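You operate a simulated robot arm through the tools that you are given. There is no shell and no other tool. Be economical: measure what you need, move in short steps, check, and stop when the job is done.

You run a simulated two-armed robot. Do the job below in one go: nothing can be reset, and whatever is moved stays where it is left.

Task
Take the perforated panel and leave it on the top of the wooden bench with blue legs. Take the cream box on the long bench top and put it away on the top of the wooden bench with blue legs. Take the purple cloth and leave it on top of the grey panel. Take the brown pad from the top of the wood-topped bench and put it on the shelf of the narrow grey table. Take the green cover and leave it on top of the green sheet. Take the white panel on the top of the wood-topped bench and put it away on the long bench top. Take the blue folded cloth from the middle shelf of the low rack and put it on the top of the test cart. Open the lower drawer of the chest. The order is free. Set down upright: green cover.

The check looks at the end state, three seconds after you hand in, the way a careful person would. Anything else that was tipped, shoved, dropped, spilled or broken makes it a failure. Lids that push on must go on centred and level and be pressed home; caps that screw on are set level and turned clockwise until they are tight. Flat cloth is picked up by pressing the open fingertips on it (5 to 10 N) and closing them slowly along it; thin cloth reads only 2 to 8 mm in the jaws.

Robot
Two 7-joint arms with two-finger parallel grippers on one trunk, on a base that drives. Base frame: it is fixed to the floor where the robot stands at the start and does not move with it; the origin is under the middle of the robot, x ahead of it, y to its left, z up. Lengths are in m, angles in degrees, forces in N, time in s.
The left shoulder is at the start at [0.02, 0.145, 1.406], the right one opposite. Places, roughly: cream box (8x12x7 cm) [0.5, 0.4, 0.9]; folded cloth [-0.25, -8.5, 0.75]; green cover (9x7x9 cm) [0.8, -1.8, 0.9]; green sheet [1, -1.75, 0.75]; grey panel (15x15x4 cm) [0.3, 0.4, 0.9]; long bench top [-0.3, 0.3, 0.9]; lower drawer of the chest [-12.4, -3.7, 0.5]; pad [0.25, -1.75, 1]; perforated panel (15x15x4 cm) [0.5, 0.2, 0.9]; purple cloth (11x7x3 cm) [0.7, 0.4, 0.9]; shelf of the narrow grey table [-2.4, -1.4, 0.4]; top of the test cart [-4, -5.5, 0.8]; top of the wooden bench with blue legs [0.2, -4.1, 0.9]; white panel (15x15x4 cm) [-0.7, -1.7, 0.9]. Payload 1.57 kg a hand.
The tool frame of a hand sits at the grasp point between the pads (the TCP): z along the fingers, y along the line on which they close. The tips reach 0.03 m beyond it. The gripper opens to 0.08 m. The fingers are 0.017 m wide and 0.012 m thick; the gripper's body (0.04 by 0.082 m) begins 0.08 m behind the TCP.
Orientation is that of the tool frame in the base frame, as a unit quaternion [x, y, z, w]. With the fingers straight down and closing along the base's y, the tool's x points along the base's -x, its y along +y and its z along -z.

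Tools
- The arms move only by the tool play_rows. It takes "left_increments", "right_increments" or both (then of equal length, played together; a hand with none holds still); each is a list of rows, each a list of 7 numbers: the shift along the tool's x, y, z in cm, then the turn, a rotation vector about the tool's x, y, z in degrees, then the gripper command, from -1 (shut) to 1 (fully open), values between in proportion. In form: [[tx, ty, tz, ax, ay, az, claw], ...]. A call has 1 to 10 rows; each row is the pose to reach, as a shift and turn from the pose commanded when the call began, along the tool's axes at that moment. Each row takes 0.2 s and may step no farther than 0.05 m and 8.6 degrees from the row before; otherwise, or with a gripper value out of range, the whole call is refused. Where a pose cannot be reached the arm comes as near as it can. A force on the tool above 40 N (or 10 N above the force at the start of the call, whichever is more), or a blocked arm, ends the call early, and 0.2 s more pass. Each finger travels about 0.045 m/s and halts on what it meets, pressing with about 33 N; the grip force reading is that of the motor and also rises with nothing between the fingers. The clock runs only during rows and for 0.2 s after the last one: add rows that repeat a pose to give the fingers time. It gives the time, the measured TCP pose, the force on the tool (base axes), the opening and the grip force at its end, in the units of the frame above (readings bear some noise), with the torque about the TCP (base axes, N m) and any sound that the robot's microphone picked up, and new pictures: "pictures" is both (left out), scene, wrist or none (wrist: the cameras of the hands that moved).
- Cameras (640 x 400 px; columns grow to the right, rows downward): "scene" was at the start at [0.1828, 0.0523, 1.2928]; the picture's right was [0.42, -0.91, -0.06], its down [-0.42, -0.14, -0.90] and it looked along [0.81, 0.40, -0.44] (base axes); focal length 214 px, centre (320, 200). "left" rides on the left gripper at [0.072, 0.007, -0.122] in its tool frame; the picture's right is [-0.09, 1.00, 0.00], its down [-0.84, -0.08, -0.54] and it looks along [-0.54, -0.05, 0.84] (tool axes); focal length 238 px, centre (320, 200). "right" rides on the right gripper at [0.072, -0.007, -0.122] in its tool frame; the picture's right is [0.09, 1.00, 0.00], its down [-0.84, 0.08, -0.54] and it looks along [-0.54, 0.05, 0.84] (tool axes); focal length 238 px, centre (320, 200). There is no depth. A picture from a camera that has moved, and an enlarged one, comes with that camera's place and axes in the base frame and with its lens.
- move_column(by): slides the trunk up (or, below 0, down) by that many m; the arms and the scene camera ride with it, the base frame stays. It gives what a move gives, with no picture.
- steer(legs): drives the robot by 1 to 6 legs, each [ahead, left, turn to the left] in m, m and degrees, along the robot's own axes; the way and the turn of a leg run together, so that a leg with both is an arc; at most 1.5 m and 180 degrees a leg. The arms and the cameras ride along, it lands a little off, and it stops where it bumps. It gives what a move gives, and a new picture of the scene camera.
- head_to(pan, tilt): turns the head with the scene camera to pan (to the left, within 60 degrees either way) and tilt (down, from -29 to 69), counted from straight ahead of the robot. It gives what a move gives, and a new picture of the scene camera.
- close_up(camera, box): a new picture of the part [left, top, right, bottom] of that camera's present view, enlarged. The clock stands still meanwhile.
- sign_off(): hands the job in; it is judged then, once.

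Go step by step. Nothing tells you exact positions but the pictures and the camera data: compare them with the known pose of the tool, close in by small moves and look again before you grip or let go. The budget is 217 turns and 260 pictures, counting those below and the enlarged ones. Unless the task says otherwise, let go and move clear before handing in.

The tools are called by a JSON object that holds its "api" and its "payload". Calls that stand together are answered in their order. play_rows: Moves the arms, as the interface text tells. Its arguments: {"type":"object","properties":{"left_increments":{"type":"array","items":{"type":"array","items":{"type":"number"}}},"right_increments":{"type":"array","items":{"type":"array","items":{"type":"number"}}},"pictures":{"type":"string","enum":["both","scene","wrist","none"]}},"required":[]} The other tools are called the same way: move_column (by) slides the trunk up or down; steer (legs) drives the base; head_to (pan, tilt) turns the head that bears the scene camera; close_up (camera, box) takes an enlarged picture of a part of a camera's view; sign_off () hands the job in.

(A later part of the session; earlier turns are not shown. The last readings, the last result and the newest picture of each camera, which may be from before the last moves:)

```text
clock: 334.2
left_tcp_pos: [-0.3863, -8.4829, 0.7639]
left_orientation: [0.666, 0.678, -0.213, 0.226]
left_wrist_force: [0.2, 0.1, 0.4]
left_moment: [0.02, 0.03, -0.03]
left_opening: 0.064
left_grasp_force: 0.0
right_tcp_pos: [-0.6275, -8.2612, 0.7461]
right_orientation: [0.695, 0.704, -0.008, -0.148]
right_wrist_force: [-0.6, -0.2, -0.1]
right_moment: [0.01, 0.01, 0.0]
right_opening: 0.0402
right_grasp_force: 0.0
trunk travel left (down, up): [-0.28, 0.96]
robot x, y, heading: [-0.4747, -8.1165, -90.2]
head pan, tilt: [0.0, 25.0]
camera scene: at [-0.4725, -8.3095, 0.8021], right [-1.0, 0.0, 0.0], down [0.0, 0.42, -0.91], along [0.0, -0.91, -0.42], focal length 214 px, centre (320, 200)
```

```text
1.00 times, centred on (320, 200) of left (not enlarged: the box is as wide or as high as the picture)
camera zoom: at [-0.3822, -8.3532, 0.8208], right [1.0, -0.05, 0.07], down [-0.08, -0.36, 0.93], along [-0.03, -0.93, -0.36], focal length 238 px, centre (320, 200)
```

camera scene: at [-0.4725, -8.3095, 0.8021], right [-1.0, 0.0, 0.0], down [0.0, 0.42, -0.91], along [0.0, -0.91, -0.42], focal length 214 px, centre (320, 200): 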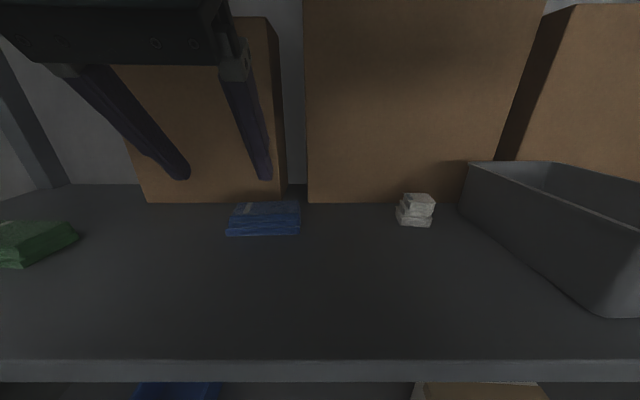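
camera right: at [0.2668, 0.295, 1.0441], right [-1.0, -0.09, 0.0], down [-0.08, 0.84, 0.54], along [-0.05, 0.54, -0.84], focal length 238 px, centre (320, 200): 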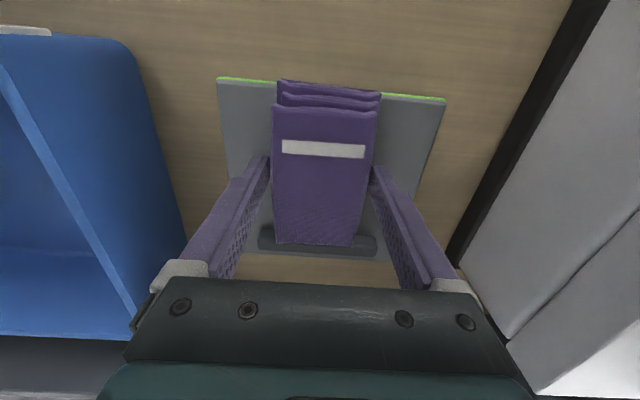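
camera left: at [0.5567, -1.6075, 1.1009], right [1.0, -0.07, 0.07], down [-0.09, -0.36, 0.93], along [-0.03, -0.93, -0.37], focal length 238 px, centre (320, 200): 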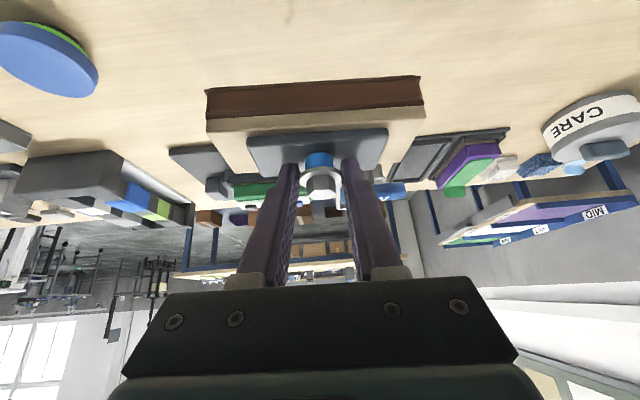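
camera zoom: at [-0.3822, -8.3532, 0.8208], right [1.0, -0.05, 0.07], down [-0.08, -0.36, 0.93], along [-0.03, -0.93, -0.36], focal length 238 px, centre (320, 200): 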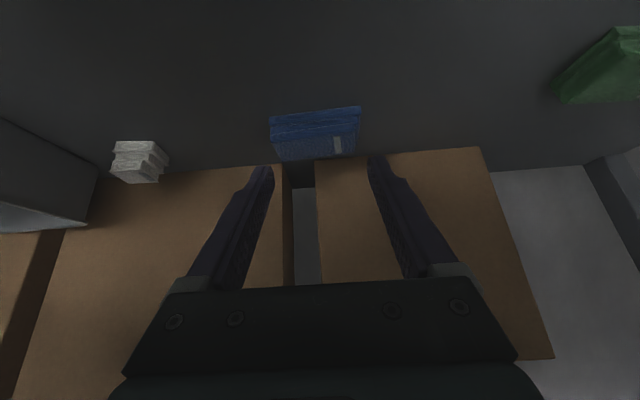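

The cloth is a bundle about 10 cm (x) by 6 cm (y), 2.5 cm thick, so I must close across y. I'll enter with the hand pointing in from the left, low and leaning sideways; I try that wrist pose outside the shelf first.

{"api": "steer", "payload": {"legs": [[-0.33, 0, 0]]}}

{"api": "play_rows", "payload": {"left_increments": [[0, 0, 0, 5.3, -1.9, 5.1, 1], [0, 0, 0, 10.6, -3.8, 10.2, 1], [0, 0, 0, 16, -5.7, 15.4, 1], [0, 0, 0, 21.3, -7.6, 20.5, 1], [0, 0, 0, 26.6, -9.4, 25.6, 1], [0, 0, 0, 31.9, -11.3, 30.7, 1], [0, 0, 0, 37.3, -13.2, 35.9, 1], [0, 0, 0, 42.6, -15.1, 41, 1], [0, 0, 0, 47.9, -17, 46.1, 1], [0, 0, 0, 47.9, -17, 46.1, 1]], "pictures": "scene"}}

```text
clock: 336.4
left_tcp_pos: [-0.3841, -8.144, 0.7636]
left_orientation: [0.667, 0.678, -0.212, 0.225]
left_wrist_force: [0.1, -0.6, -0.3]
left_moment: [-0.02, -0.01, 0.01]
left_opening: 0.0641
left_grasp_force: 0.0
right_tcp_pos: [-0.6277, -7.9236, 0.7474]
right_orientation: [0.694, 0.705, -0.008, -0.149]
right_wrist_force: [0.2, 0.4, 1.0]
right_moment: [0.01, 0.04, 0.0]
right_opening: 0.0401
right_grasp_force: 0.1
trunk travel left (down, up): [-0.28, 0.96]
robot x, y, heading: [-0.4723, -7.7782, -89.7]
head pan, tilt: [0.0, 25.0]
camera scene: at [-0.4722, -7.9713, 0.8021], right [-1.0, 0.0, 0.0], down [0.0, 0.42, -0.91], along [0.0, -0.91, -0.42], focal length 214 px, centre (320, 200)
```

scene: 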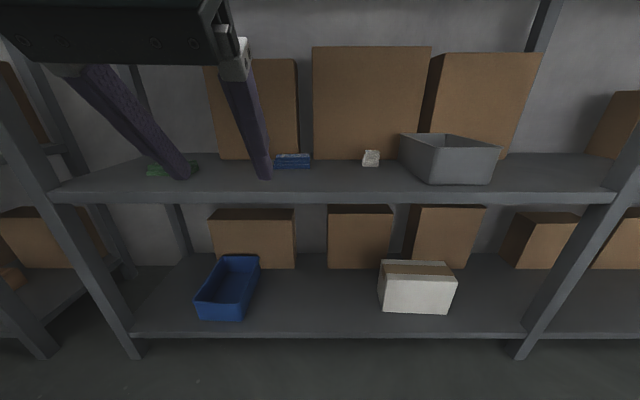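

```text
clock: 338.6
left_tcp_pos: [-0.3843, -8.1446, 0.7644]
left_orientation: [0.866, 0.192, -0.451, 0.1]
left_wrist_force: [-0.4, 0.3, 0.4]
left_moment: [0.02, 0.04, 0.01]
left_opening: 0.0798
left_grasp_force: 0.1
right_tcp_pos: [-0.6286, -7.9228, 0.7453]
right_orientation: [0.695, 0.704, -0.008, -0.148]
right_wrist_force: [0.7, 0.0, -0.4]
right_moment: [0.0, -0.01, 0.0]
right_opening: 0.0398
right_grasp_force: 0.1
trunk travel left (down, up): [-0.28, 0.96]
robot x, y, heading: [-0.4752, -7.7787, -90.1]
head pan, tilt: [0.0, 25.0]
camera scene: at [-0.4722, -7.9714, 0.8021], right [-1.0, 0.0, 0.0], down [0.0, 0.42, -0.91], along [0.0, -0.91, -0.42], focal length 214 px, centre (320, 200)
```

scene: 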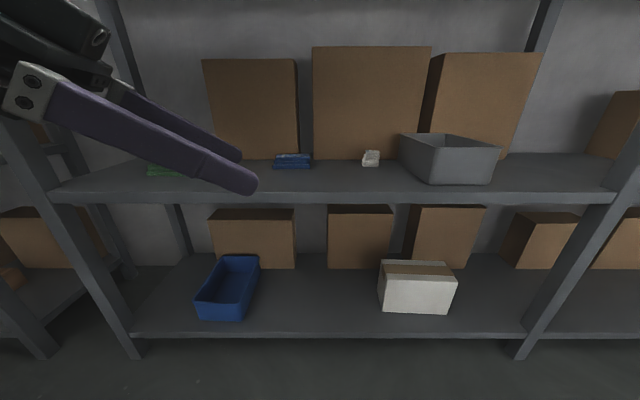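

The pose is reachable. I turn it 12° more toward square, extend 10 cm, and check again.

{"api": "play_rows", "payload": {"left_increments": [[-0.6, 2.3, 0.9, 2.5, 0, 1.7, 1], [-1.2, 4.5, 1.7, 4.9, 0, 3.5, 1], [-1.8, 6.8, 2.6, 7.4, 0, 5.2, 1], [-2.4, 9.1, 3.5, 9.8, 0, 6.9, 1], [-2.4, 9.1, 3.5, 9.8, 0, 6.9, 1]], "pictures": "none"}}

{"api": "steer", "payload": {"legs": [[0.22, 0, 0]]}}

```text
clock: 339.8
left_tcp_pos: [-0.3847, -8.2449, 0.7643]
left_orientation: [0.881, 0.101, -0.459, 0.053]
left_wrist_force: [0.3, 0.1, -0.3]
left_moment: [-0.04, 0.01, 0.02]
left_opening: 0.0799
left_grasp_force: 0.0
right_tcp_pos: [-0.6279, -7.9229, 0.746]
right_orientation: [0.695, 0.704, -0.007, -0.148]
right_wrist_force: [-0.8, 0.1, 0.2]
right_moment: [-0.01, 0.0, 0.0]
right_opening: 0.0401
right_grasp_force: 0.0
trunk travel left (down, up): [-0.28, 0.96]
robot x, y, heading: [-0.4737, -7.7796, -90.0]
head pan, tilt: [0.0, 25.0]
```

```text
clock: 341.5
left_tcp_pos: [-0.3841, -8.468, 0.7638]
left_orientation: [0.882, 0.101, -0.458, 0.052]
left_wrist_force: [0.4, -0.1, 0.6]
left_moment: [0.02, 0.01, -0.04]
left_opening: 0.0801
left_grasp_force: 0.0
right_tcp_pos: [-0.6286, -8.1455, 0.7466]
right_orientation: [0.695, 0.704, -0.007, -0.148]
right_wrist_force: [-0.4, 0.6, 0.0]
right_moment: [0.01, -0.03, -0.03]
right_opening: 0.0401
right_grasp_force: 0.1
trunk travel left (down, up): [-0.28, 0.96]
robot x, y, heading: [-0.4653, -8.0002, -89.8]
head pan, tilt: [0.0, 25.0]
camera scene: at [-0.4722, -8.1935, 0.8021], right [-1.0, 0.0, 0.0], down [0.0, 0.42, -0.91], along [0.0, -0.91, -0.42], focal length 214 px, centre (320, 200)
```

scene: 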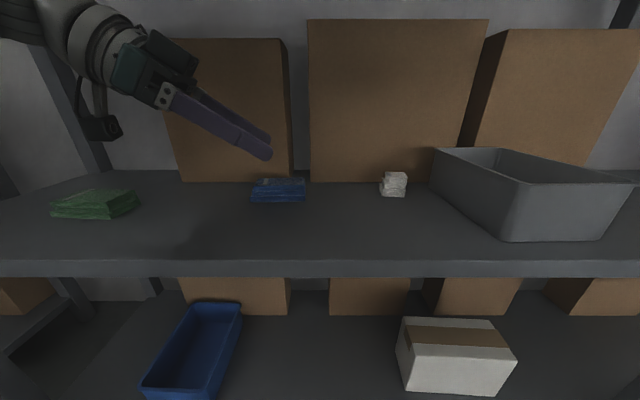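

Pose fits under the top shelf, but the wrist camera hangs low, so I reduce the lean by 10° before driving the rest of the way in.

{"api": "play_rows", "payload": {"left_increments": [[0, 0, 0, 0, 5, 0, 1], [0, 0, 0, 0, 10, 0, 1], [0, 0, 0, 0, 10, 0, 1]], "pictures": "none"}}

{"api": "steer", "payload": {"legs": [[0.11, 0, 0]]}}

{"api": "close_up", "payload": {"camera": "left", "box": [0, 0, 640, 400]}}

```text
clock: 342.3
left_tcp_pos: [-0.3845, -8.4674, 0.7641]
left_orientation: [0.918, 0.105, -0.379, 0.042]
left_wrist_force: [0.1, 0.8, 0.0]
left_moment: [-0.04, -0.03, 0.01]
left_opening: 0.0799
left_grasp_force: 0.1
right_tcp_pos: [-0.6278, -8.145, 0.7466]
right_orientation: [0.695, 0.704, -0.009, -0.148]
right_wrist_force: [0.3, 1.3, -0.5]
right_moment: [-0.01, 0.04, 0.0]
right_opening: 0.0401
right_grasp_force: 0.2
trunk travel left (down, up): [-0.28, 0.96]
robot x, y, heading: [-0.4713, -8.0026, -90.0]
head pan, tilt: [0.0, 25.0]
```

```text
clock: 343.5
left_tcp_pos: [-0.384, -8.5766, 0.7633]
left_orientation: [0.918, 0.106, -0.379, 0.043]
left_wrist_force: [-0.5, -0.6, 0.4]
left_moment: [0.03, 0.0, -0.04]
left_opening: 0.0801
left_grasp_force: 0.0
right_tcp_pos: [-0.6278, -8.2534, 0.7462]
right_orientation: [0.694, 0.705, -0.008, -0.148]
right_wrist_force: [0.0, -0.6, 0.1]
right_moment: [0.01, -0.02, 0.01]
right_opening: 0.0399
right_grasp_force: 0.1
trunk travel left (down, up): [-0.28, 0.96]
robot x, y, heading: [-0.4715, -8.1106, -89.9]
head pan, tilt: [0.0, 25.0]
camera scene: at [-0.472, -8.3023, 0.8021], right [-1.0, 0.0, 0.0], down [0.0, 0.42, -0.91], along [0.0, -0.91, -0.42], focal length 214 px, centre (320, 200)
```

scene: 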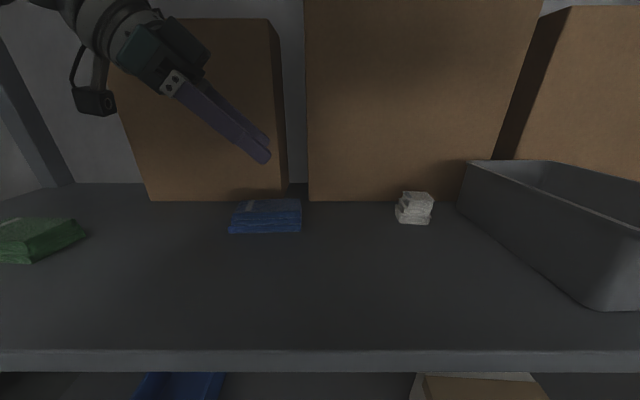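

```text
1.00 times, centred on (320, 200) of left (not enlarged: the box is as wide or as high as the picture)
camera zoom: at [-0.2487, -8.5526, 0.8003], right [0.16, -0.98, 0.06], down [-0.22, 0.03, 0.97], along [-0.96, -0.17, -0.21], focal length 238 px, centre (320, 200)
```

zoom: 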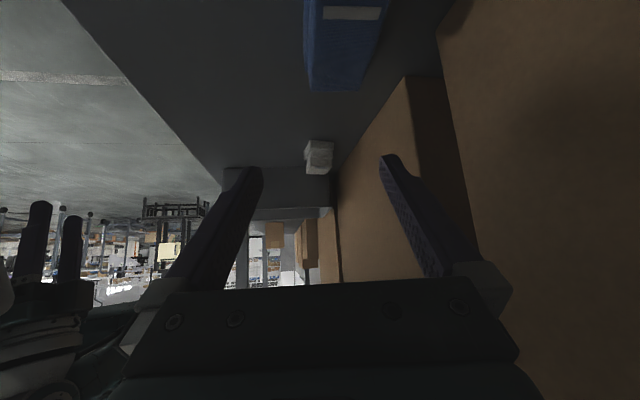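

The jaws straddle the cloth in y (about -8.56 to -8.61) with the boxes just behind. I descend in small steps.

{"api": "play_rows", "payload": {"left_increments": [[1.8, 0.3, 1.8, 0, 0, 0, 1], [3.6, 0.6, 3.6, 0, 0, 0, 1], [5.0, 0.6, 5.0, 0, 0, 0, 1], [5.8, 0.6, 5.8, 0, 0, 0, 1], [5.8, 0.6, 5.8, 0, 0, 0, 1]], "pictures": "both"}}

```text
clock: 344.7
left_tcp_pos: [-0.3828, -8.581, 0.6825]
left_orientation: [0.918, 0.104, -0.38, 0.043]
left_wrist_force: [0.0, 0.1, 0.5]
left_moment: [0.02, -0.02, 0.02]
left_opening: 0.0799
left_grasp_force: 0.1
right_tcp_pos: [-0.6275, -8.2546, 0.746]
right_orientation: [0.694, 0.705, -0.009, -0.149]
right_wrist_force: [-0.2, 0.5, 0.2]
right_moment: [-0.02, 0.02, -0.02]
right_opening: 0.04
right_grasp_force: 0.0
trunk travel left (down, up): [-0.28, 0.96]
robot x, y, heading: [-0.469, -8.1114, -90.1]
head pan, tilt: [0.0, 25.0]
camera scene: at [-0.4719, -8.3023, 0.8021], right [-1.0, 0.0, 0.0], down [0.0, 0.42, -0.91], along [0.0, -0.91, -0.42], focal length 214 px, centre (320, 200)
camera left: at [-0.2475, -8.5573, 0.7204], right [0.16, -0.98, 0.06], down [-0.22, 0.03, 0.97], along [-0.96, -0.17, -0.21], focal length 238 px, centre (320, 200)
```

scene: 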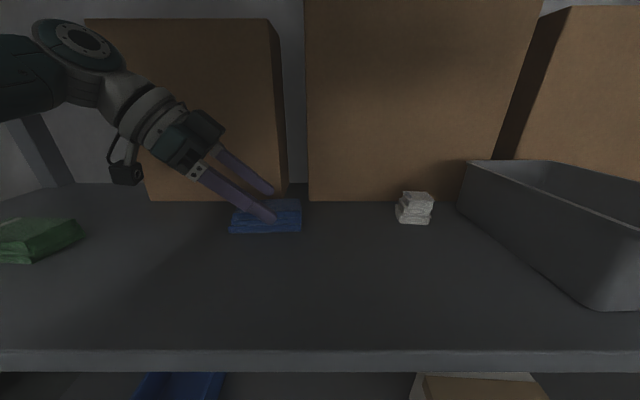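
left: 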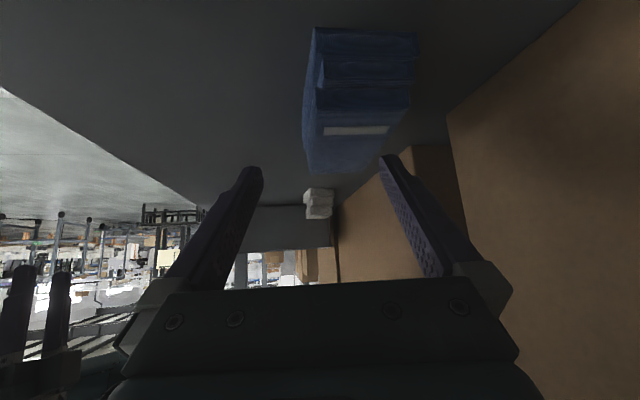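

The cloth sits 1.9 cm further back relative to the jaws. I shift that way, then go down to the shelf.

{"api": "play_rows", "payload": {"left_increments": [[-0.3, 1.0, 0.2, 0, 0, 0, 1], [-0.3, 1.85, 0.3, 0, 0, 0, 1], [0.1, 1.85, 0.7, 0, 0, 0, 1], [0.4, 1.85, 1.0, 0, 0, 0, 1], [0.6, 1.85, 1.2, 0, 0, 0, 1], [0.8, 1.85, 1.4, 0, 0, 0, 1]], "pictures": "wrist"}}

```text
clock: 346.1
left_tcp_pos: [-0.3814, -8.6014, 0.6658]
left_orientation: [0.919, 0.105, -0.378, 0.042]
left_wrist_force: [0.5, -0.1, 0.3]
left_moment: [0.0, 0.04, -0.02]
left_opening: 0.08
left_grasp_force: 0.0
right_tcp_pos: [-0.6266, -8.2546, 0.7462]
right_orientation: [0.694, 0.704, -0.009, -0.149]
right_wrist_force: [0.3, -0.5, 0.0]
right_moment: [0.0, 0.03, 0.01]
right_opening: 0.0398
right_grasp_force: 0.1
trunk travel left (down, up): [-0.28, 0.96]
robot x, y, heading: [-0.472, -8.1061, -89.8]
head pan, tilt: [0.0, 25.0]
camera left: at [-0.2466, -8.5771, 0.7015], right [0.16, -0.98, 0.06], down [-0.22, 0.03, 0.97], along [-0.96, -0.17, -0.21], focal length 238 px, centre (320, 200)
```

left: 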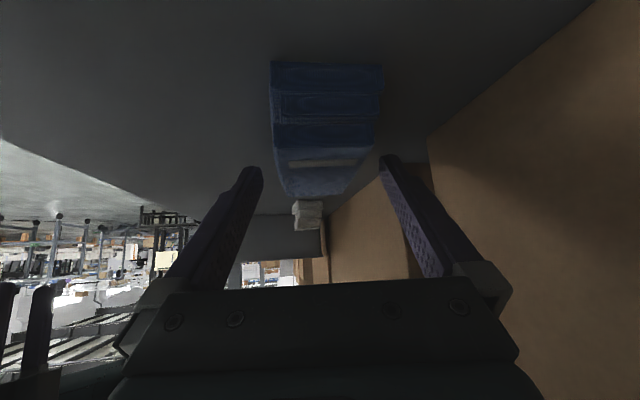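

The cloth is between the tips. Closing slowly.

{"api": "play_rows", "payload": {"left_increments": [[0, 0, 0, 0, 0, 0, 0.7], [0, 0, 0, 0, 0, 0, 0.5], [0, 0, 0, 0, 0, 0, 0.3], [0, 0, 0, 0, 0, 0, 0.1], [0, 0, 0, 0, 0, 0, -0.2], [0, 0, 0, 0, 0, 0, -0.6], [0, 0, 0, 0, 0, 0, -1], [0, 0, 0, 0, 0, 0, -1]], "pictures": "both"}}

```text
clock: 347.9
left_tcp_pos: [-0.3809, -8.6002, 0.6654]
left_orientation: [0.918, 0.105, -0.379, 0.043]
left_wrist_force: [-0.3, -0.2, -0.6]
left_moment: [-0.03, 0.0, -0.01]
left_opening: 0.0584
left_grasp_force: 32.9
right_tcp_pos: [-0.6271, -8.2539, 0.7465]
right_orientation: [0.694, 0.705, -0.009, -0.149]
right_wrist_force: [1.1, 0.2, -0.4]
right_moment: [-0.02, 0.0, -0.04]
right_opening: 0.04
right_grasp_force: 0.1
trunk travel left (down, up): [-0.28, 0.96]
robot x, y, heading: [-0.4734, -8.1124, -90.0]
head pan, tilt: [0.0, 25.0]
camera scene: at [-0.472, -8.3023, 0.8021], right [-1.0, 0.0, 0.0], down [0.0, 0.42, -0.91], along [0.0, -0.91, -0.42], focal length 214 px, centre (320, 200)
camera left: at [-0.2466, -8.5772, 0.7017], right [0.16, -0.98, 0.06], down [-0.22, 0.03, 0.97], along [-0.96, -0.17, -0.21], focal length 238 px, centre (320, 200)
```

scene: 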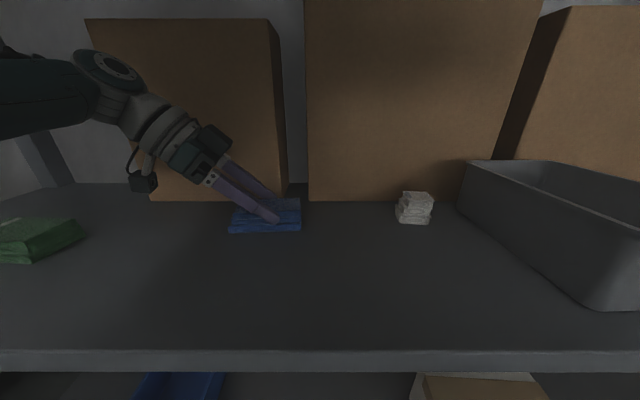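
left: 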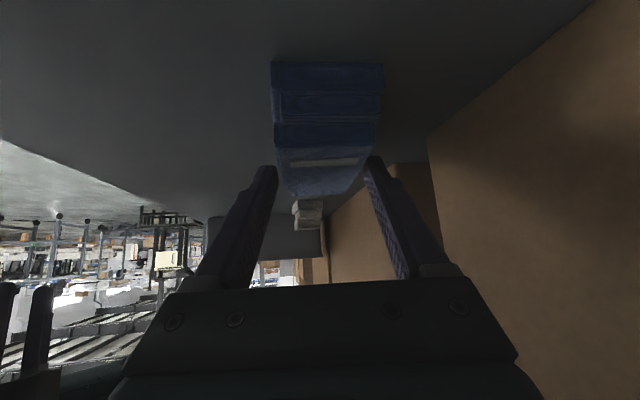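

Gripped at 58 mm. Lifting straight up 9 cm.

{"api": "play_rows", "payload": {"left_increments": [[-0.7, 0, -0.7, 0, 0, 0, -1], [-1.8, 0, -1.8, 0, 0, 0, -1], [-3.5, 0, -3.5, 0, 0, 0, -1], [-5.5, 0, -5.5, 0, 0, 0, -1], [-6.5, 0, -6.5, 0, 0, 0, -1], [-6.5, 0, -6.5, 0, 0, 0, -1]], "pictures": "scene"}}

```text
clock: 349.3
left_tcp_pos: [-0.3824, -8.6017, 0.757]
left_orientation: [0.918, 0.105, -0.38, 0.043]
left_wrist_force: [0.3, 0.3, -1.1]
left_moment: [0.0, -0.05, 0.01]
left_opening: 0.0579
left_grasp_force: 33.0
right_tcp_pos: [-0.6266, -8.2539, 0.7463]
right_orientation: [0.694, 0.705, -0.008, -0.149]
right_wrist_force: [-0.2, -0.5, 0.4]
right_moment: [0.02, 0.01, 0.02]
right_opening: 0.0401
right_grasp_force: 0.0
trunk travel left (down, up): [-0.28, 0.96]
robot x, y, heading: [-0.4745, -8.1129, -89.7]
head pan, tilt: [0.0, 25.0]
camera scene: at [-0.472, -8.3022, 0.8021], right [-1.0, 0.0, 0.0], down [0.0, 0.42, -0.91], along [0.0, -0.91, -0.42], focal length 214 px, centre (320, 200)
```

scene: 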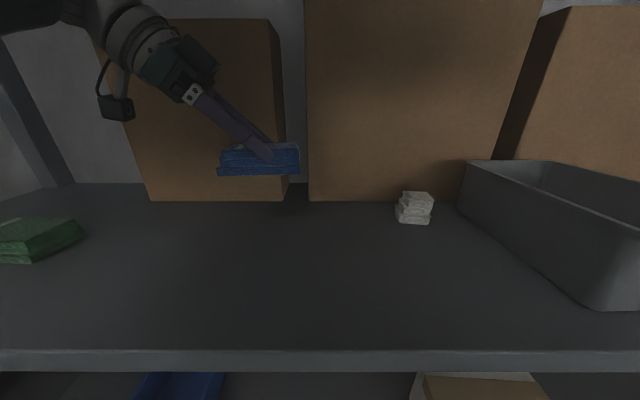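

Cloth lifted level. I back out, raise the trunk, and turn to find the test cart toward (-4, -5.5).

{"api": "steer", "payload": {"legs": [[-0.55, 0, 0], [0, 0, -90]]}}

{"api": "move_column", "payload": {"by": 0.3}}

{"api": "head_to", "payload": {"pan": -30, "tilt": 12}}

```text
clock: 356.3
left_tcp_pos: [-0.9621, -7.634, 0.7573]
left_orientation: [0.722, -0.577, -0.298, -0.239]
left_wrist_force: [0.1, -0.3, -0.1]
left_moment: [0.06, 0.0, -0.03]
left_opening: 0.0556
left_grasp_force: 33.2
right_tcp_pos: [-0.6139, -7.3931, 0.7462]
right_orientation: [0.989, 0.004, 0.1, -0.111]
right_wrist_force: [-0.3, -0.1, 0.0]
right_moment: [-0.03, 0.01, -0.01]
right_opening: 0.0398
right_grasp_force: 0.0
trunk travel left (down, up): [-0.28, 0.96]
robot x, y, heading: [-0.4699, -7.5478, 179.7]
head pan, tilt: [0.0, 25.0]
camera scene: at [-0.6624, -7.5481, 0.8021], right [0.01, 1.0, 0.0], down [0.42, 0.0, -0.91], along [-0.91, 0.0, -0.42], focal length 214 px, centre (320, 200)
```

scene: 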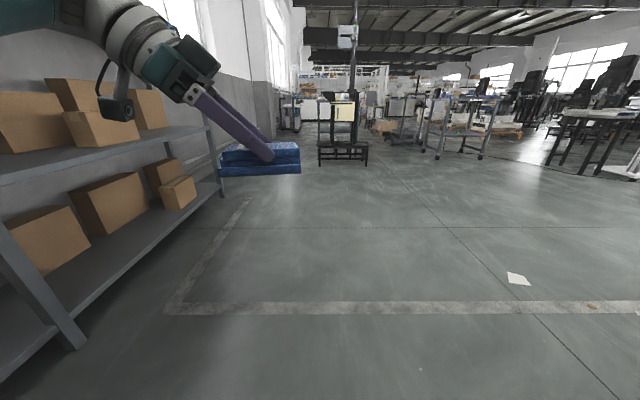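

```text
clock: 359.3
left_tcp_pos: [-0.9621, -7.6361, 1.0564]
left_orientation: [0.722, -0.577, -0.298, -0.239]
left_wrist_force: [0.9, 1.0, -0.9]
left_moment: [0.0, 0.02, -0.02]
left_opening: 0.0554
left_grasp_force: 33.3
right_tcp_pos: [-0.6137, -7.393, 1.0464]
right_orientation: [0.989, 0.004, 0.1, -0.111]
right_wrist_force: [-1.0, -0.8, 0.3]
right_moment: [-0.02, -0.01, 0.02]
right_opening: 0.0397
right_grasp_force: 0.1
trunk travel left (down, up): [-0.58, 0.66]
robot x, y, heading: [-0.4728, -7.551, 179.7]
head pan, tilt: [0.0, 25.0]
```

```text
clock: 360.3
left_tcp_pos: [-0.9633, -7.6358, 1.0555]
left_orientation: [0.722, -0.577, -0.298, -0.239]
left_wrist_force: [-0.1, 0.1, -0.9]
left_moment: [0.0, 0.02, 0.01]
left_opening: 0.055
left_grasp_force: 32.7
right_tcp_pos: [-0.6143, -7.3914, 1.0465]
right_orientation: [0.988, 0.005, 0.099, -0.115]
right_wrist_force: [17.3, 82.9, 66.1]
right_moment: [-12.44, 3.98, -1.6]
right_opening: 0.0402
right_grasp_force: 0.1
trunk travel left (down, up): [-0.58, 0.66]
robot x, y, heading: [-0.47, -7.5488, 179.5]
head pan, tilt: [-30.0, 12.0]
camera scene: at [-0.6605, -7.5245, 1.1133], right [0.26, 0.97, 0.0], down [0.3, -0.08, -0.95], along [-0.92, 0.24, -0.31], focal length 214 px, centre (320, 200)
```

scene: 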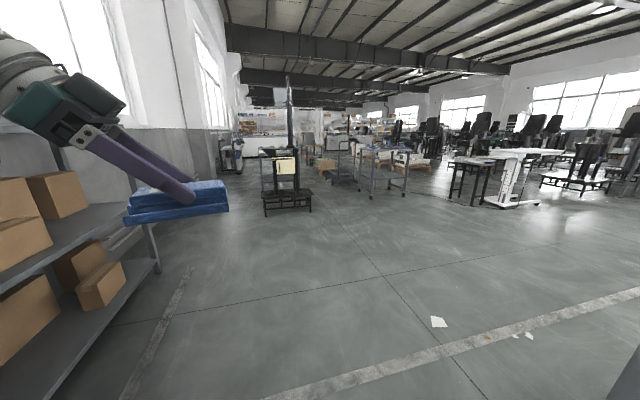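

My head turn bumped my own right hand. I turn the head back and move the right hand forward and away.

{"api": "head_to", "payload": {"pan": 0, "tilt": 12}}

{"api": "play_rows", "payload": {"right_increments": [[-3.5, -0.6, 1.6, 0, 0, 0, 0], [-7, -1.2, 3.2, 0, 0, 0, 0], [-10.5, -1.9, 4.8, 0, 0, 0, 0], [-14, -2.5, 6.3, 0, 0, 0, 0], [-16.7, -3.1, 7.7, 0, 0, 0, 0], [-16.7, -3.1, 7.7, 0, 0, 0, 0]], "pictures": "none"}}

{"api": "head_to", "payload": {"pan": -25, "tilt": 10}}

```text
clock: 361.2
left_tcp_pos: [-0.9624, -7.6353, 1.0574]
left_orientation: [0.722, -0.577, -0.298, -0.239]
left_wrist_force: [-0.7, 0.1, 0.2]
left_moment: [0.01, 0.02, -0.01]
left_opening: 0.0548
left_grasp_force: 32.8
right_tcp_pos: [-0.6127, -7.3934, 1.0465]
right_orientation: [0.989, 0.005, 0.1, -0.109]
right_wrist_force: [0.9, -1.1, 0.0]
right_moment: [0.0, -0.01, 0.03]
right_opening: 0.04
right_grasp_force: 0.1
trunk travel left (down, up): [-0.58, 0.66]
robot x, y, heading: [-0.4708, -7.5529, 179.5]
head pan, tilt: [0.0, 12.0]
camera scene: at [-0.6636, -7.548, 1.1232], right [0.01, 1.0, 0.0], down [0.21, 0.0, -0.98], along [-0.98, 0.01, -0.21], focal length 214 px, centre (320, 200)
```

scene: 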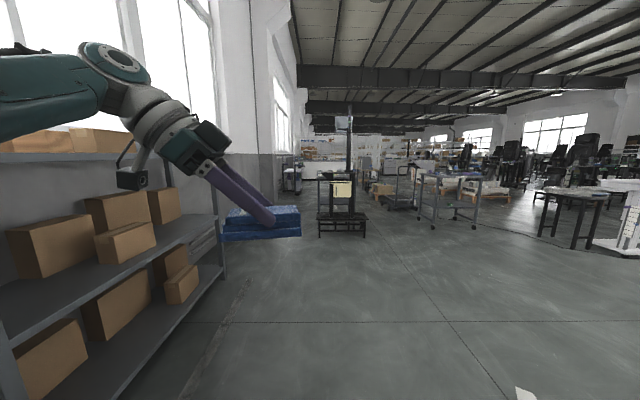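

```text
clock: 362.6
left_tcp_pos: [-0.9622, -7.6347, 1.0566]
left_orientation: [0.722, -0.577, -0.298, -0.239]
left_wrist_force: [-0.2, 0.0, -0.6]
left_moment: [0.01, -0.03, 0.0]
left_opening: 0.055
left_grasp_force: 33.1
right_tcp_pos: [-0.7637, -7.3441, 0.9434]
right_orientation: [0.989, 0.005, 0.1, -0.11]
right_wrist_force: [0.3, 0.0, -0.4]
right_moment: [-0.02, 0.0, -0.01]
right_opening: 0.0399
right_grasp_force: 0.0
trunk travel left (down, up): [-0.58, 0.66]
robot x, y, heading: [-0.4721, -7.552, 179.5]
head pan, tilt: [0.0, 12.0]
```

```text
clock: 363.5
left_tcp_pos: [-0.9619, -7.6368, 1.0565]
left_orientation: [0.722, -0.577, -0.299, -0.24]
left_wrist_force: [0.7, -0.6, 0.4]
left_moment: [0.0, -0.02, -0.03]
left_opening: 0.0547
left_grasp_force: 33.1
right_tcp_pos: [-0.763, -7.3439, 0.9436]
right_orientation: [0.989, 0.005, 0.1, -0.11]
right_wrist_force: [-0.4, 0.6, 0.4]
right_moment: [0.0, 0.0, 0.0]
right_opening: 0.0399
right_grasp_force: 0.0
trunk travel left (down, up): [-0.58, 0.66]
robot x, y, heading: [-0.47, -7.548, 179.8]
head pan, tilt: [-25.0, 10.0]
camera scene: at [-0.6544, -7.5089, 1.1265], right [0.43, 0.9, 0.0], down [0.16, -0.07, -0.98], along [-0.89, 0.42, -0.17], focal length 214 px, centre (320, 200)
```

scene: 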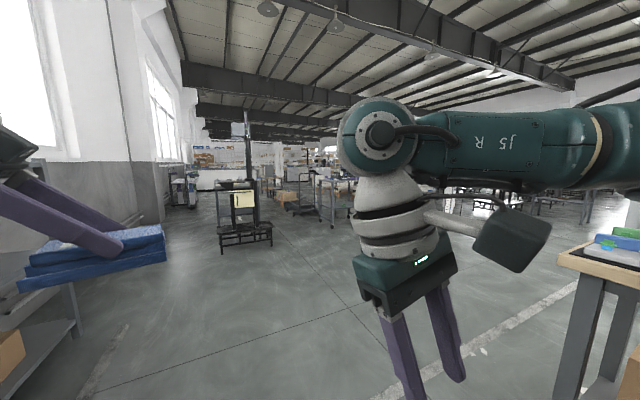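

{"api": "close_up", "payload": {"camera": "scene", "box": [270, 150, 370, 240]}}

```text
4.44 times, centred on (320, 195) of scene
camera zoom: at [-0.6544, -7.5089, 1.1265], right [0.43, 0.9, 0.0], down [0.16, -0.07, -0.98], along [-0.89, 0.42, -0.17], focal length 953 px, centre (320, 222)
```

zoom: 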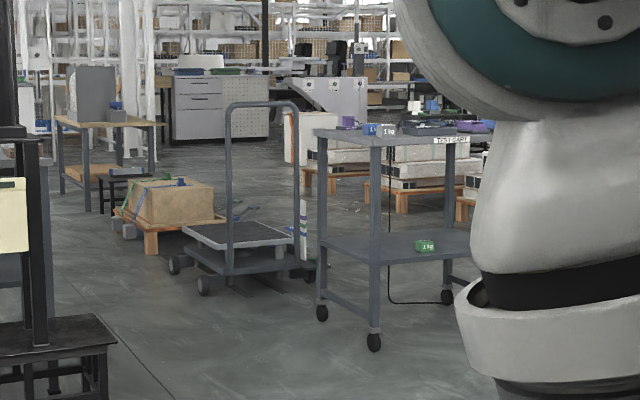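

The test cart (grey, on casters, label TEST CART) stands at about x -4.4…-3.9, y -5.74…-5.1, top ≈ 0.78. I drive to its east side, facing west.

{"api": "head_to", "payload": {"pan": 0, "tilt": 30}}

{"api": "steer", "payload": {"legs": [[1.1, 0, 0], [1.0, -1.1, 0], [0, -1.1, 0], [0.5, 0, 0]]}}

```text
clock: 364.4
left_tcp_pos: [-0.9622, -7.6364, 1.056]
left_orientation: [0.722, -0.577, -0.297, -0.239]
left_wrist_force: [-0.4, 0.1, -0.5]
left_moment: [0.0, 0.0, -0.01]
left_opening: 0.0547
left_grasp_force: 32.9
right_tcp_pos: [-0.7627, -7.3435, 0.9428]
right_orientation: [0.989, 0.004, 0.1, -0.11]
right_wrist_force: [0.1, -1.0, -0.3]
right_moment: [0.0, -0.04, 0.03]
right_opening: 0.04
right_grasp_force: 0.0
trunk travel left (down, up): [-0.58, 0.66]
robot x, y, heading: [-0.471, -7.5479, 179.6]
head pan, tilt: [0.0, 30.0]
camera scene: at [-0.6608, -7.548, 1.0942], right [0.01, 1.0, 0.0], down [0.5, 0.0, -0.87], along [-0.87, 0.01, -0.5], focal length 214 px, centre (320, 200)
```

scene: 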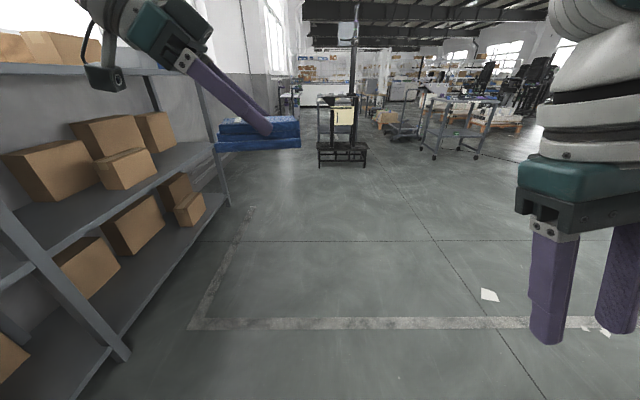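

```text
clock: 384.9
left_tcp_pos: [-3.5507, -5.3774, 1.0548]
left_orientation: [0.718, -0.582, -0.296, -0.24]
left_wrist_force: [0.6, 0.1, -0.4]
left_moment: [0.0, 0.0, 0.02]
left_opening: 0.0547
left_grasp_force: 33.3
right_tcp_pos: [-3.3468, -5.0886, 0.9428]
right_orientation: [0.989, -0.002, 0.101, -0.111]
right_wrist_force: [-0.3, 0.5, -0.5]
right_moment: [0.0, 0.02, 0.01]
right_opening: 0.0402
right_grasp_force: 0.1
trunk travel left (down, up): [-0.58, 0.66]
robot x, y, heading: [-3.0564, -5.2965, 179.1]
head pan, tilt: [0.0, 30.0]
camera scene: at [-3.2472, -5.294, 1.0942], right [0.02, 1.0, 0.0], down [0.5, -0.01, -0.87], along [-0.87, 0.01, -0.5], focal length 214 px, centre (320, 200)
```

scene: 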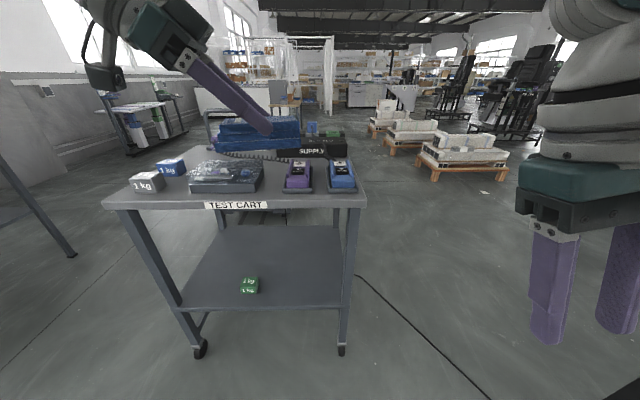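

{"api": "close_up", "payload": {"camera": "scene", "box": [90, 110, 390, 220]}}

```text
2.13 times, centred on (240, 165) of scene
camera zoom: at [-3.2472, -5.294, 1.0942], right [0.02, 1.0, 0.0], down [0.5, -0.01, -0.87], along [-0.87, 0.01, -0.5], focal length 458 px, centre (491, 275)
```

zoom: 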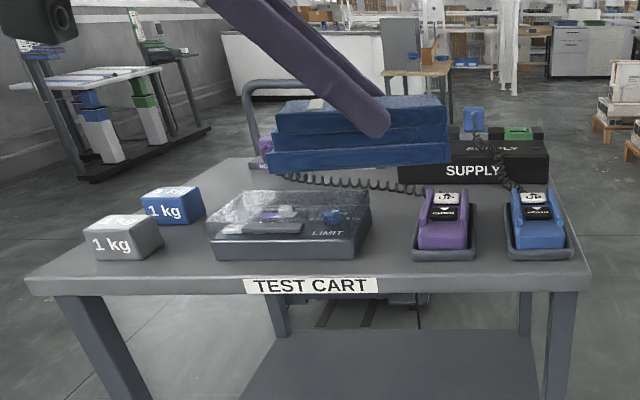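

The cart's front is full of items; the free patch is at its back-left (south-west) behind the blue weight. I go round to the south side, facing north, to look down at it.

{"api": "steer", "payload": {"legs": [[0, 1.05, 0], [0.95, 0, 0.4], [0, 0, -90]]}}

{"api": "head_to", "payload": {"pan": 0, "tilt": 40}}

```text
clock: 398.7
left_tcp_pos: [-4.1241, -5.8105, 1.0566]
left_orientation: [-0.1, 0.919, 0.041, 0.379]
left_wrist_force: [-0.4, 0.6, -0.7]
left_moment: [-0.02, -0.02, 0.0]
left_opening: 0.0546
left_grasp_force: 32.7
right_tcp_pos: [-3.8341, -6.0112, 0.9426]
right_orientation: [0.7, -0.699, 0.149, -0.008]
right_wrist_force: [0.1, 0.4, -0.2]
right_moment: [0.01, -0.02, -0.03]
right_opening: 0.0402
right_grasp_force: 0.1
trunk travel left (down, up): [-0.58, 0.66]
robot x, y, heading: [-4.043, -6.2978, 89.6]
head pan, tilt: [0.0, 30.0]
camera scene: at [-4.0386, -6.1122, 1.0941], right [1.0, -0.01, 0.0], down [-0.01, -0.5, -0.87], along [0.01, 0.87, -0.5], focal length 214 px, centre (320, 200)
```

scene: 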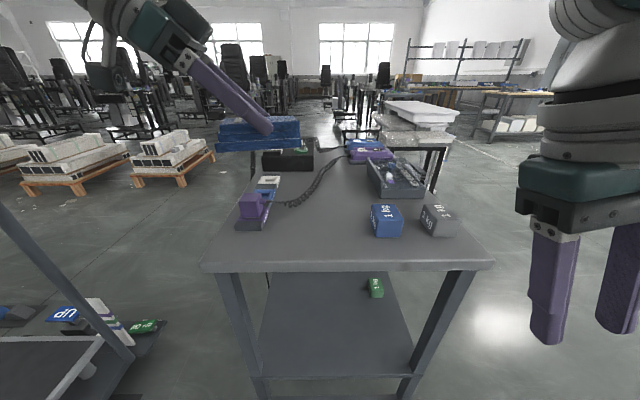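

```text
clock: 399.4
left_tcp_pos: [-4.1255, -5.8098, 1.0565]
left_orientation: [-0.1, 0.919, 0.041, 0.379]
left_wrist_force: [-0.3, -0.2, -0.1]
left_moment: [0.02, 0.02, 0.0]
left_opening: 0.0548
left_grasp_force: 33.4
right_tcp_pos: [-3.8342, -6.0109, 0.942]
right_orientation: [0.7, -0.699, 0.149, -0.008]
right_wrist_force: [0.3, -0.9, 0.2]
right_moment: [-0.02, 0.02, 0.02]
right_opening: 0.0398
right_grasp_force: 0.0
trunk travel left (down, up): [-0.58, 0.66]
robot x, y, heading: [-4.0397, -6.2995, 89.4]
head pan, tilt: [0.0, 40.0]
camera scene: at [-4.0387, -6.1176, 1.0788], right [1.0, -0.01, 0.0], down [-0.01, -0.64, -0.77], along [0.01, 0.77, -0.64], focal length 214 px, centre (320, 200)
```

scene: 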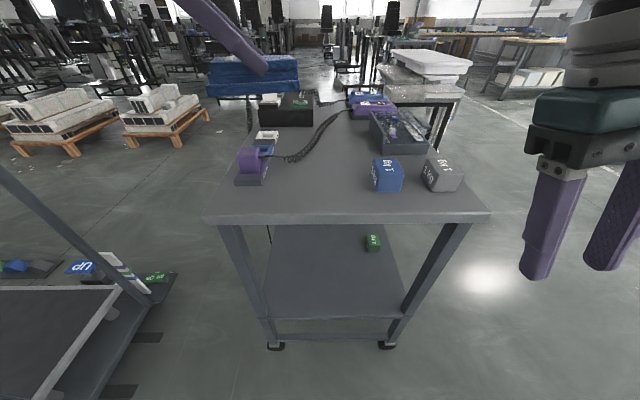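

The free area on the cart top is x -4.14…-3.93, y -5.80…-5.60, right under me. I shift by driving a little and check.

{"api": "steer", "payload": {"legs": [[0.05, -0.115, 0.4]]}}

{"api": "move_column", "payload": {"by": -0.16}}

{"api": "head_to", "payload": {"pan": 0, "tilt": 45}}

```text
clock: 400.7
left_tcp_pos: [-4.0113, -5.7614, 1.0564]
left_orientation: [-0.102, 0.919, 0.041, 0.379]
left_wrist_force: [0.0, 0.9, -0.8]
left_moment: [0.0, -0.02, 0.0]
left_opening: 0.0548
left_grasp_force: 33.1
right_tcp_pos: [-3.7184, -5.9619, 0.9427]
right_orientation: [0.702, -0.696, 0.15, -0.008]
right_wrist_force: [0.3, -0.4, -0.4]
right_moment: [0.03, -0.02, -0.02]
right_opening: 0.04
right_grasp_force: 0.1
trunk travel left (down, up): [-0.58, 0.66]
robot x, y, heading: [-3.9238, -6.2522, 89.7]
head pan, tilt: [0.0, 40.0]
camera scene: at [-3.9229, -6.069, 1.0788], right [1.0, -0.01, 0.0], down [0.0, -0.64, -0.77], along [0.0, 0.77, -0.64], focal length 214 px, centre (320, 200)
```

scene: 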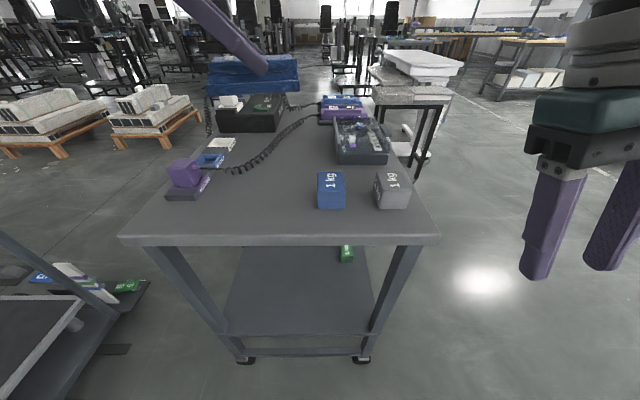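

```text
clock: 402.5
left_tcp_pos: [-4.0109, -5.7624, 0.8966]
left_orientation: [-0.103, 0.918, 0.042, 0.38]
left_wrist_force: [-0.4, -0.6, -1.2]
left_moment: [0.01, -0.01, -0.03]
left_opening: 0.0547
left_grasp_force: 33.2
right_tcp_pos: [-3.7187, -5.9609, 0.7842]
right_orientation: [0.702, -0.696, 0.149, -0.008]
right_wrist_force: [-0.2, -0.2, 0.3]
right_moment: [-0.01, -0.01, -0.02]
right_opening: 0.04
right_grasp_force: 0.2
trunk travel left (down, up): [-0.42, 0.82]
robot x, y, heading: [-3.9265, -6.2538, 89.5]
head pan, tilt: [0.0, 40.0]
```

```text
clock: 403.1
left_tcp_pos: [-4.0096, -5.7618, 0.8966]
left_orientation: [-0.103, 0.919, 0.042, 0.379]
left_wrist_force: [0.7, -0.1, -0.7]
left_moment: [0.04, -0.01, -0.01]
left_opening: 0.0546
left_grasp_force: 33.3
right_tcp_pos: [-3.7195, -5.9616, 0.7836]
right_orientation: [0.702, -0.697, 0.149, -0.007]
right_wrist_force: [-0.1, 1.0, -0.3]
right_moment: [0.0, -0.02, 0.0]
right_opening: 0.0399
right_grasp_force: 0.0
trunk travel left (down, up): [-0.42, 0.82]
robot x, y, heading: [-3.9243, -6.2542, 89.9]
head pan, tilt: [0.0, 45.0]
camera scene: at [-3.923, -6.0728, 0.9116], right [1.0, -0.01, 0.0], down [0.0, -0.71, -0.71], along [0.0, 0.71, -0.71], focal length 214 px, centre (320, 200)
```

scene: 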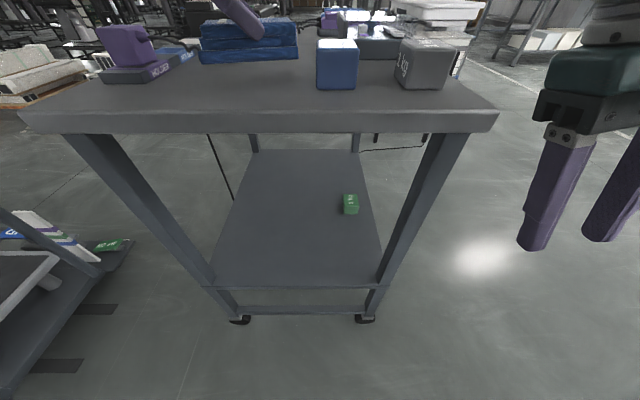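

Cloth hovers 4–6 cm above the free spot. Lowering to contact.

{"api": "play_rows", "payload": {"left_increments": [[1, 0, 1, 0, 0, 0, -1], [2, 0, 2, 0, 0, 0, -1], [2.4, 0, 2.4, 0, 0, 0, -1], [2.8, 0, 2.8, 0, 0, 0, -1], [3.1, 0, 3.1, 0, 0, 0, -1], [3.4, 0, 3.4, 0, 0, 0, -1], [3.7, 0, 3.7, 0, 0, 0, -1], [4.0, 0, 4.0, 0, 0, 0, -1], [4.3, 0, 4.3, 0, 0, 0, -1], [4.6, 0, 4.6, 0, 0, 0, -1]], "pictures": "scene"}}

```text
clock: 404.2
left_tcp_pos: [-4.0118, -5.7589, 0.8643]
left_orientation: [-0.099, 0.916, 0.046, 0.386]
left_wrist_force: [-3.6, -2.4, 9.2]
left_moment: [-0.32, 0.4, 0.0]
left_opening: 0.0548
left_grasp_force: 33.0
right_tcp_pos: [-3.7203, -5.9614, 0.7821]
right_orientation: [0.702, -0.696, 0.148, -0.008]
right_wrist_force: [0.2, 0.1, 0.4]
right_moment: [0.0, -0.01, 0.02]
right_opening: 0.0399
right_grasp_force: 0.0
trunk travel left (down, up): [-0.42, 0.82]
robot x, y, heading: [-3.9254, -6.2512, 89.6]
head pan, tilt: [0.0, 45.0]
stopped in row 5 (left hand): the force on the tool passed its limit at 45 N (the readings are from after the stop); the commanded pose is now the measured one
camera scene: at [-3.9239, -6.0726, 0.9115], right [1.0, 0.0, 0.0], down [0.0, -0.71, -0.71], along [0.0, 0.71, -0.71], focal length 214 px, centre (320, 200)
```

scene: 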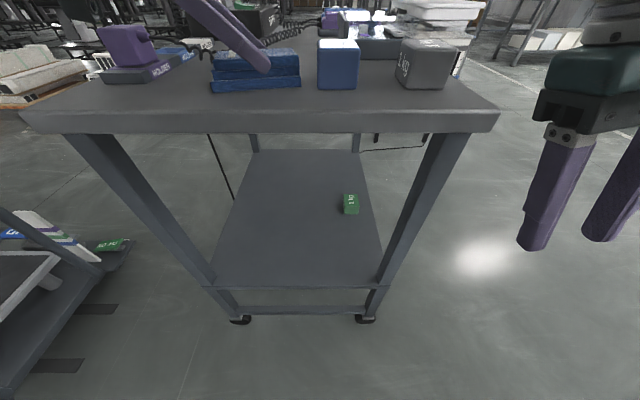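

{"api": "close_up", "payload": {"camera": "scene", "box": [80, 0, 380, 130]}}

{"api": "close_up", "payload": {"camera": "left", "box": [0, 0, 640, 400]}}

```text
2.13 times, centred on (230, 65) of scene
camera zoom: at [-3.9239, -6.0726, 0.9115], right [1.0, 0.0, 0.0], down [0.0, -0.71, -0.71], along [0.0, 0.71, -0.71], focal length 458 px, centre (512, 488)
```

zoom: 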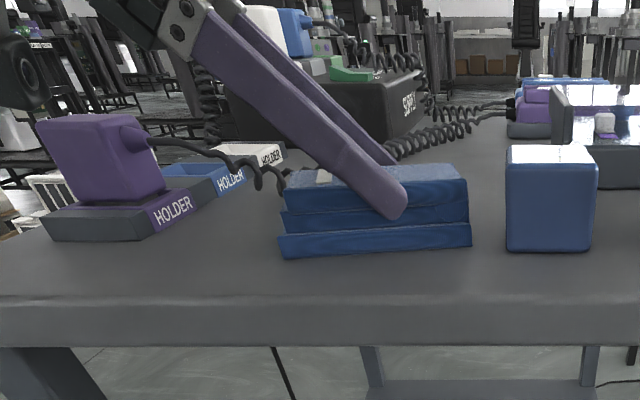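

```text
1.00 times, centred on (320, 200) of left (not enlarged: the box is as wide or as high as the picture)
camera zoom: at [-4.1461, -5.7838, 0.899], right [-0.15, 0.99, 0.07], down [0.21, -0.04, 0.98], along [0.97, 0.17, -0.2], focal length 238 px, centre (320, 200)
```

zoom: 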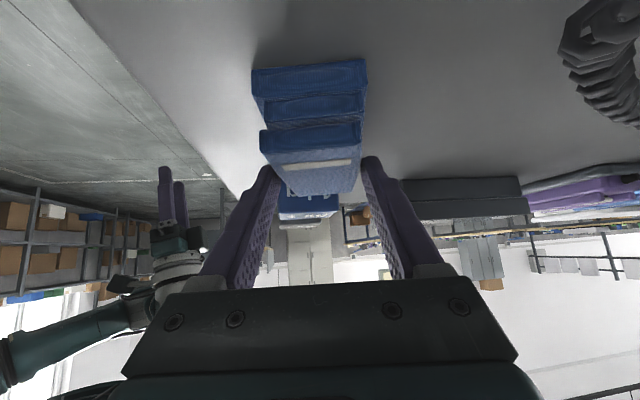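

The cloth rests on the cart top. I open a little and lift straight up.

{"api": "play_rows", "payload": {"left_increments": [[0, 0, 0, 0, 0, 0, -0.2], [0, 0, 0, 0, 0, 0, 0.5], [0, 0, 0, 0, 0, 0, 0.75], [0, 0, 0, 0, 0, 0, 0.75], [-1.5, 0, -1.5, 0, 0, 0, 0.75], [-4, 0, -4, 0, 0, 0, 0.75], [-7, 0, -7, 0, 0, 0, 0.75], [-9, 0, -9, 0, 0, 0, 0.75]], "pictures": "scene"}}

```text
clock: 406.0
left_tcp_pos: [-4.0103, -5.7618, 0.9903]
left_orientation: [-0.1, 0.916, 0.045, 0.386]
left_wrist_force: [0.5, 0.9, 0.0]
left_moment: [-0.02, 0.02, -0.01]
left_opening: 0.0699
left_grasp_force: 0.0
right_tcp_pos: [-3.72, -5.9621, 0.7827]
right_orientation: [0.702, -0.697, 0.148, -0.007]
right_wrist_force: [1.2, -0.9, 0.7]
right_moment: [-0.04, 0.01, -0.03]
right_opening: 0.0401
right_grasp_force: 0.0
trunk travel left (down, up): [-0.42, 0.82]
robot x, y, heading: [-3.9209, -6.2576, 89.5]
head pan, tilt: [0.0, 45.0]
camera scene: at [-3.9233, -6.0729, 0.9115], right [1.0, 0.0, 0.0], down [0.0, -0.71, -0.71], along [0.0, 0.71, -0.71], focal length 214 px, centre (320, 200)
```

scene: 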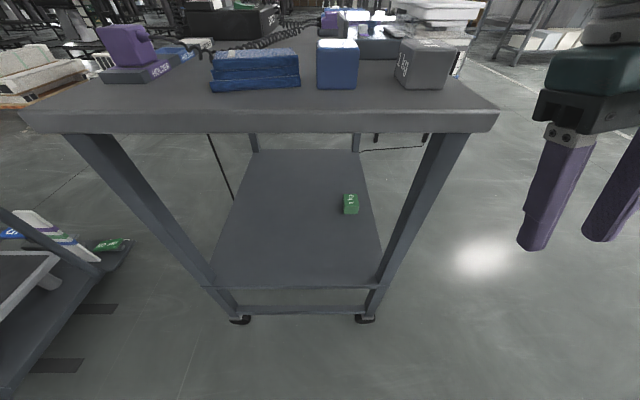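

Cloth delivered. Last job: the chest's lower drawer near (-12.4, -3.7). I back off and look west.

{"api": "steer", "payload": {"legs": [[-0.35, 0, 0], [0, 0, 90]]}}

{"api": "move_column", "payload": {"by": 0.25}}

{"api": "head_to", "payload": {"pan": 0, "tilt": 10}}

```text
clock: 412.2
left_tcp_pos: [-4.4138, -6.7166, 0.9906]
left_orientation: [0.732, -0.561, -0.309, -0.234]
left_wrist_force: [-0.5, 0.0, -0.7]
left_moment: [0.02, 0.0, -0.01]
left_opening: 0.07
left_grasp_force: 0.0
right_tcp_pos: [-4.2273, -6.4163, 0.7827]
right_orientation: [0.989, 0.03, 0.096, -0.112]
right_wrist_force: [0.3, -0.4, 0.5]
right_moment: [0.01, -0.02, 0.01]
right_opening: 0.04
right_grasp_force: 0.0
trunk travel left (down, up): [-0.42, 0.82]
robot x, y, heading: [-3.9244, -6.6044, -177.6]
head pan, tilt: [0.0, 45.0]
camera scene: at [-4.1064, -6.6146, 0.9115], right [-0.05, 1.0, 0.0], down [0.71, 0.03, -0.71], along [-0.71, -0.03, -0.71], focal length 214 px, centre (320, 200)
```

scene: 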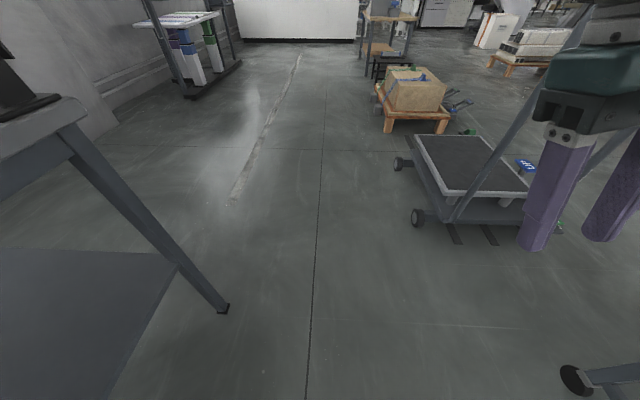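

```text
clock: 414.8
left_tcp_pos: [-4.4138, -6.7169, 1.2403]
left_orientation: [0.733, -0.559, -0.311, -0.233]
left_wrist_force: [-0.1, 0.1, 0.8]
left_moment: [0.03, -0.04, -0.03]
left_opening: 0.0703
left_grasp_force: 0.1
right_tcp_pos: [-4.2274, -6.4156, 1.0325]
right_orientation: [0.988, 0.029, 0.097, -0.113]
right_wrist_force: [-0.7, -0.2, 0.9]
right_moment: [0.01, 0.01, -0.01]
right_opening: 0.0401
right_grasp_force: 0.0
trunk travel left (down, up): [-0.67, 0.57]
robot x, y, heading: [-3.925, -6.6015, -177.5]
head pan, tilt: [0.0, 45.0]
```

```text
clock: 415.8
left_tcp_pos: [-4.4135, -6.7157, 1.2401]
left_orientation: [0.732, -0.559, -0.31, -0.234]
left_wrist_force: [0.8, 0.1, 0.9]
left_moment: [-0.01, 0.02, 0.05]
left_opening: 0.0698
left_grasp_force: 0.2
right_tcp_pos: [-4.2266, -6.4168, 1.033]
right_orientation: [0.988, 0.03, 0.096, -0.113]
right_wrist_force: [0.1, 1.5, 0.8]
right_moment: [-0.01, 0.0, 0.0]
right_opening: 0.04
right_grasp_force: 0.1
trunk travel left (down, up): [-0.67, 0.57]
robot x, y, heading: [-3.926, -6.6062, -177.5]
head pan, tilt: [0.0, 10.0]
camera scene: at [-4.118, -6.6151, 1.2164], right [-0.05, 1.0, 0.0], down [0.17, 0.01, -0.98], along [-0.98, -0.04, -0.17], focal length 214 px, centre (320, 200)
```

scene: 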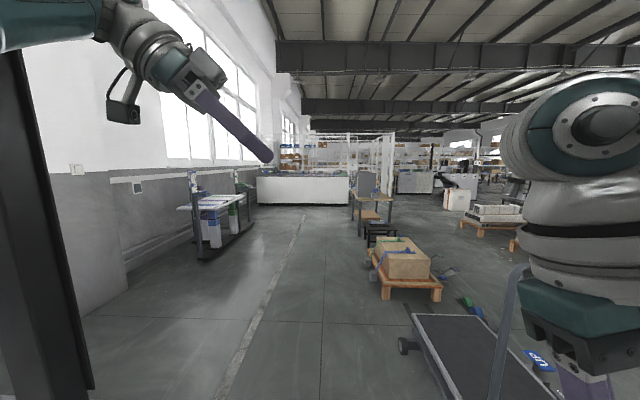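

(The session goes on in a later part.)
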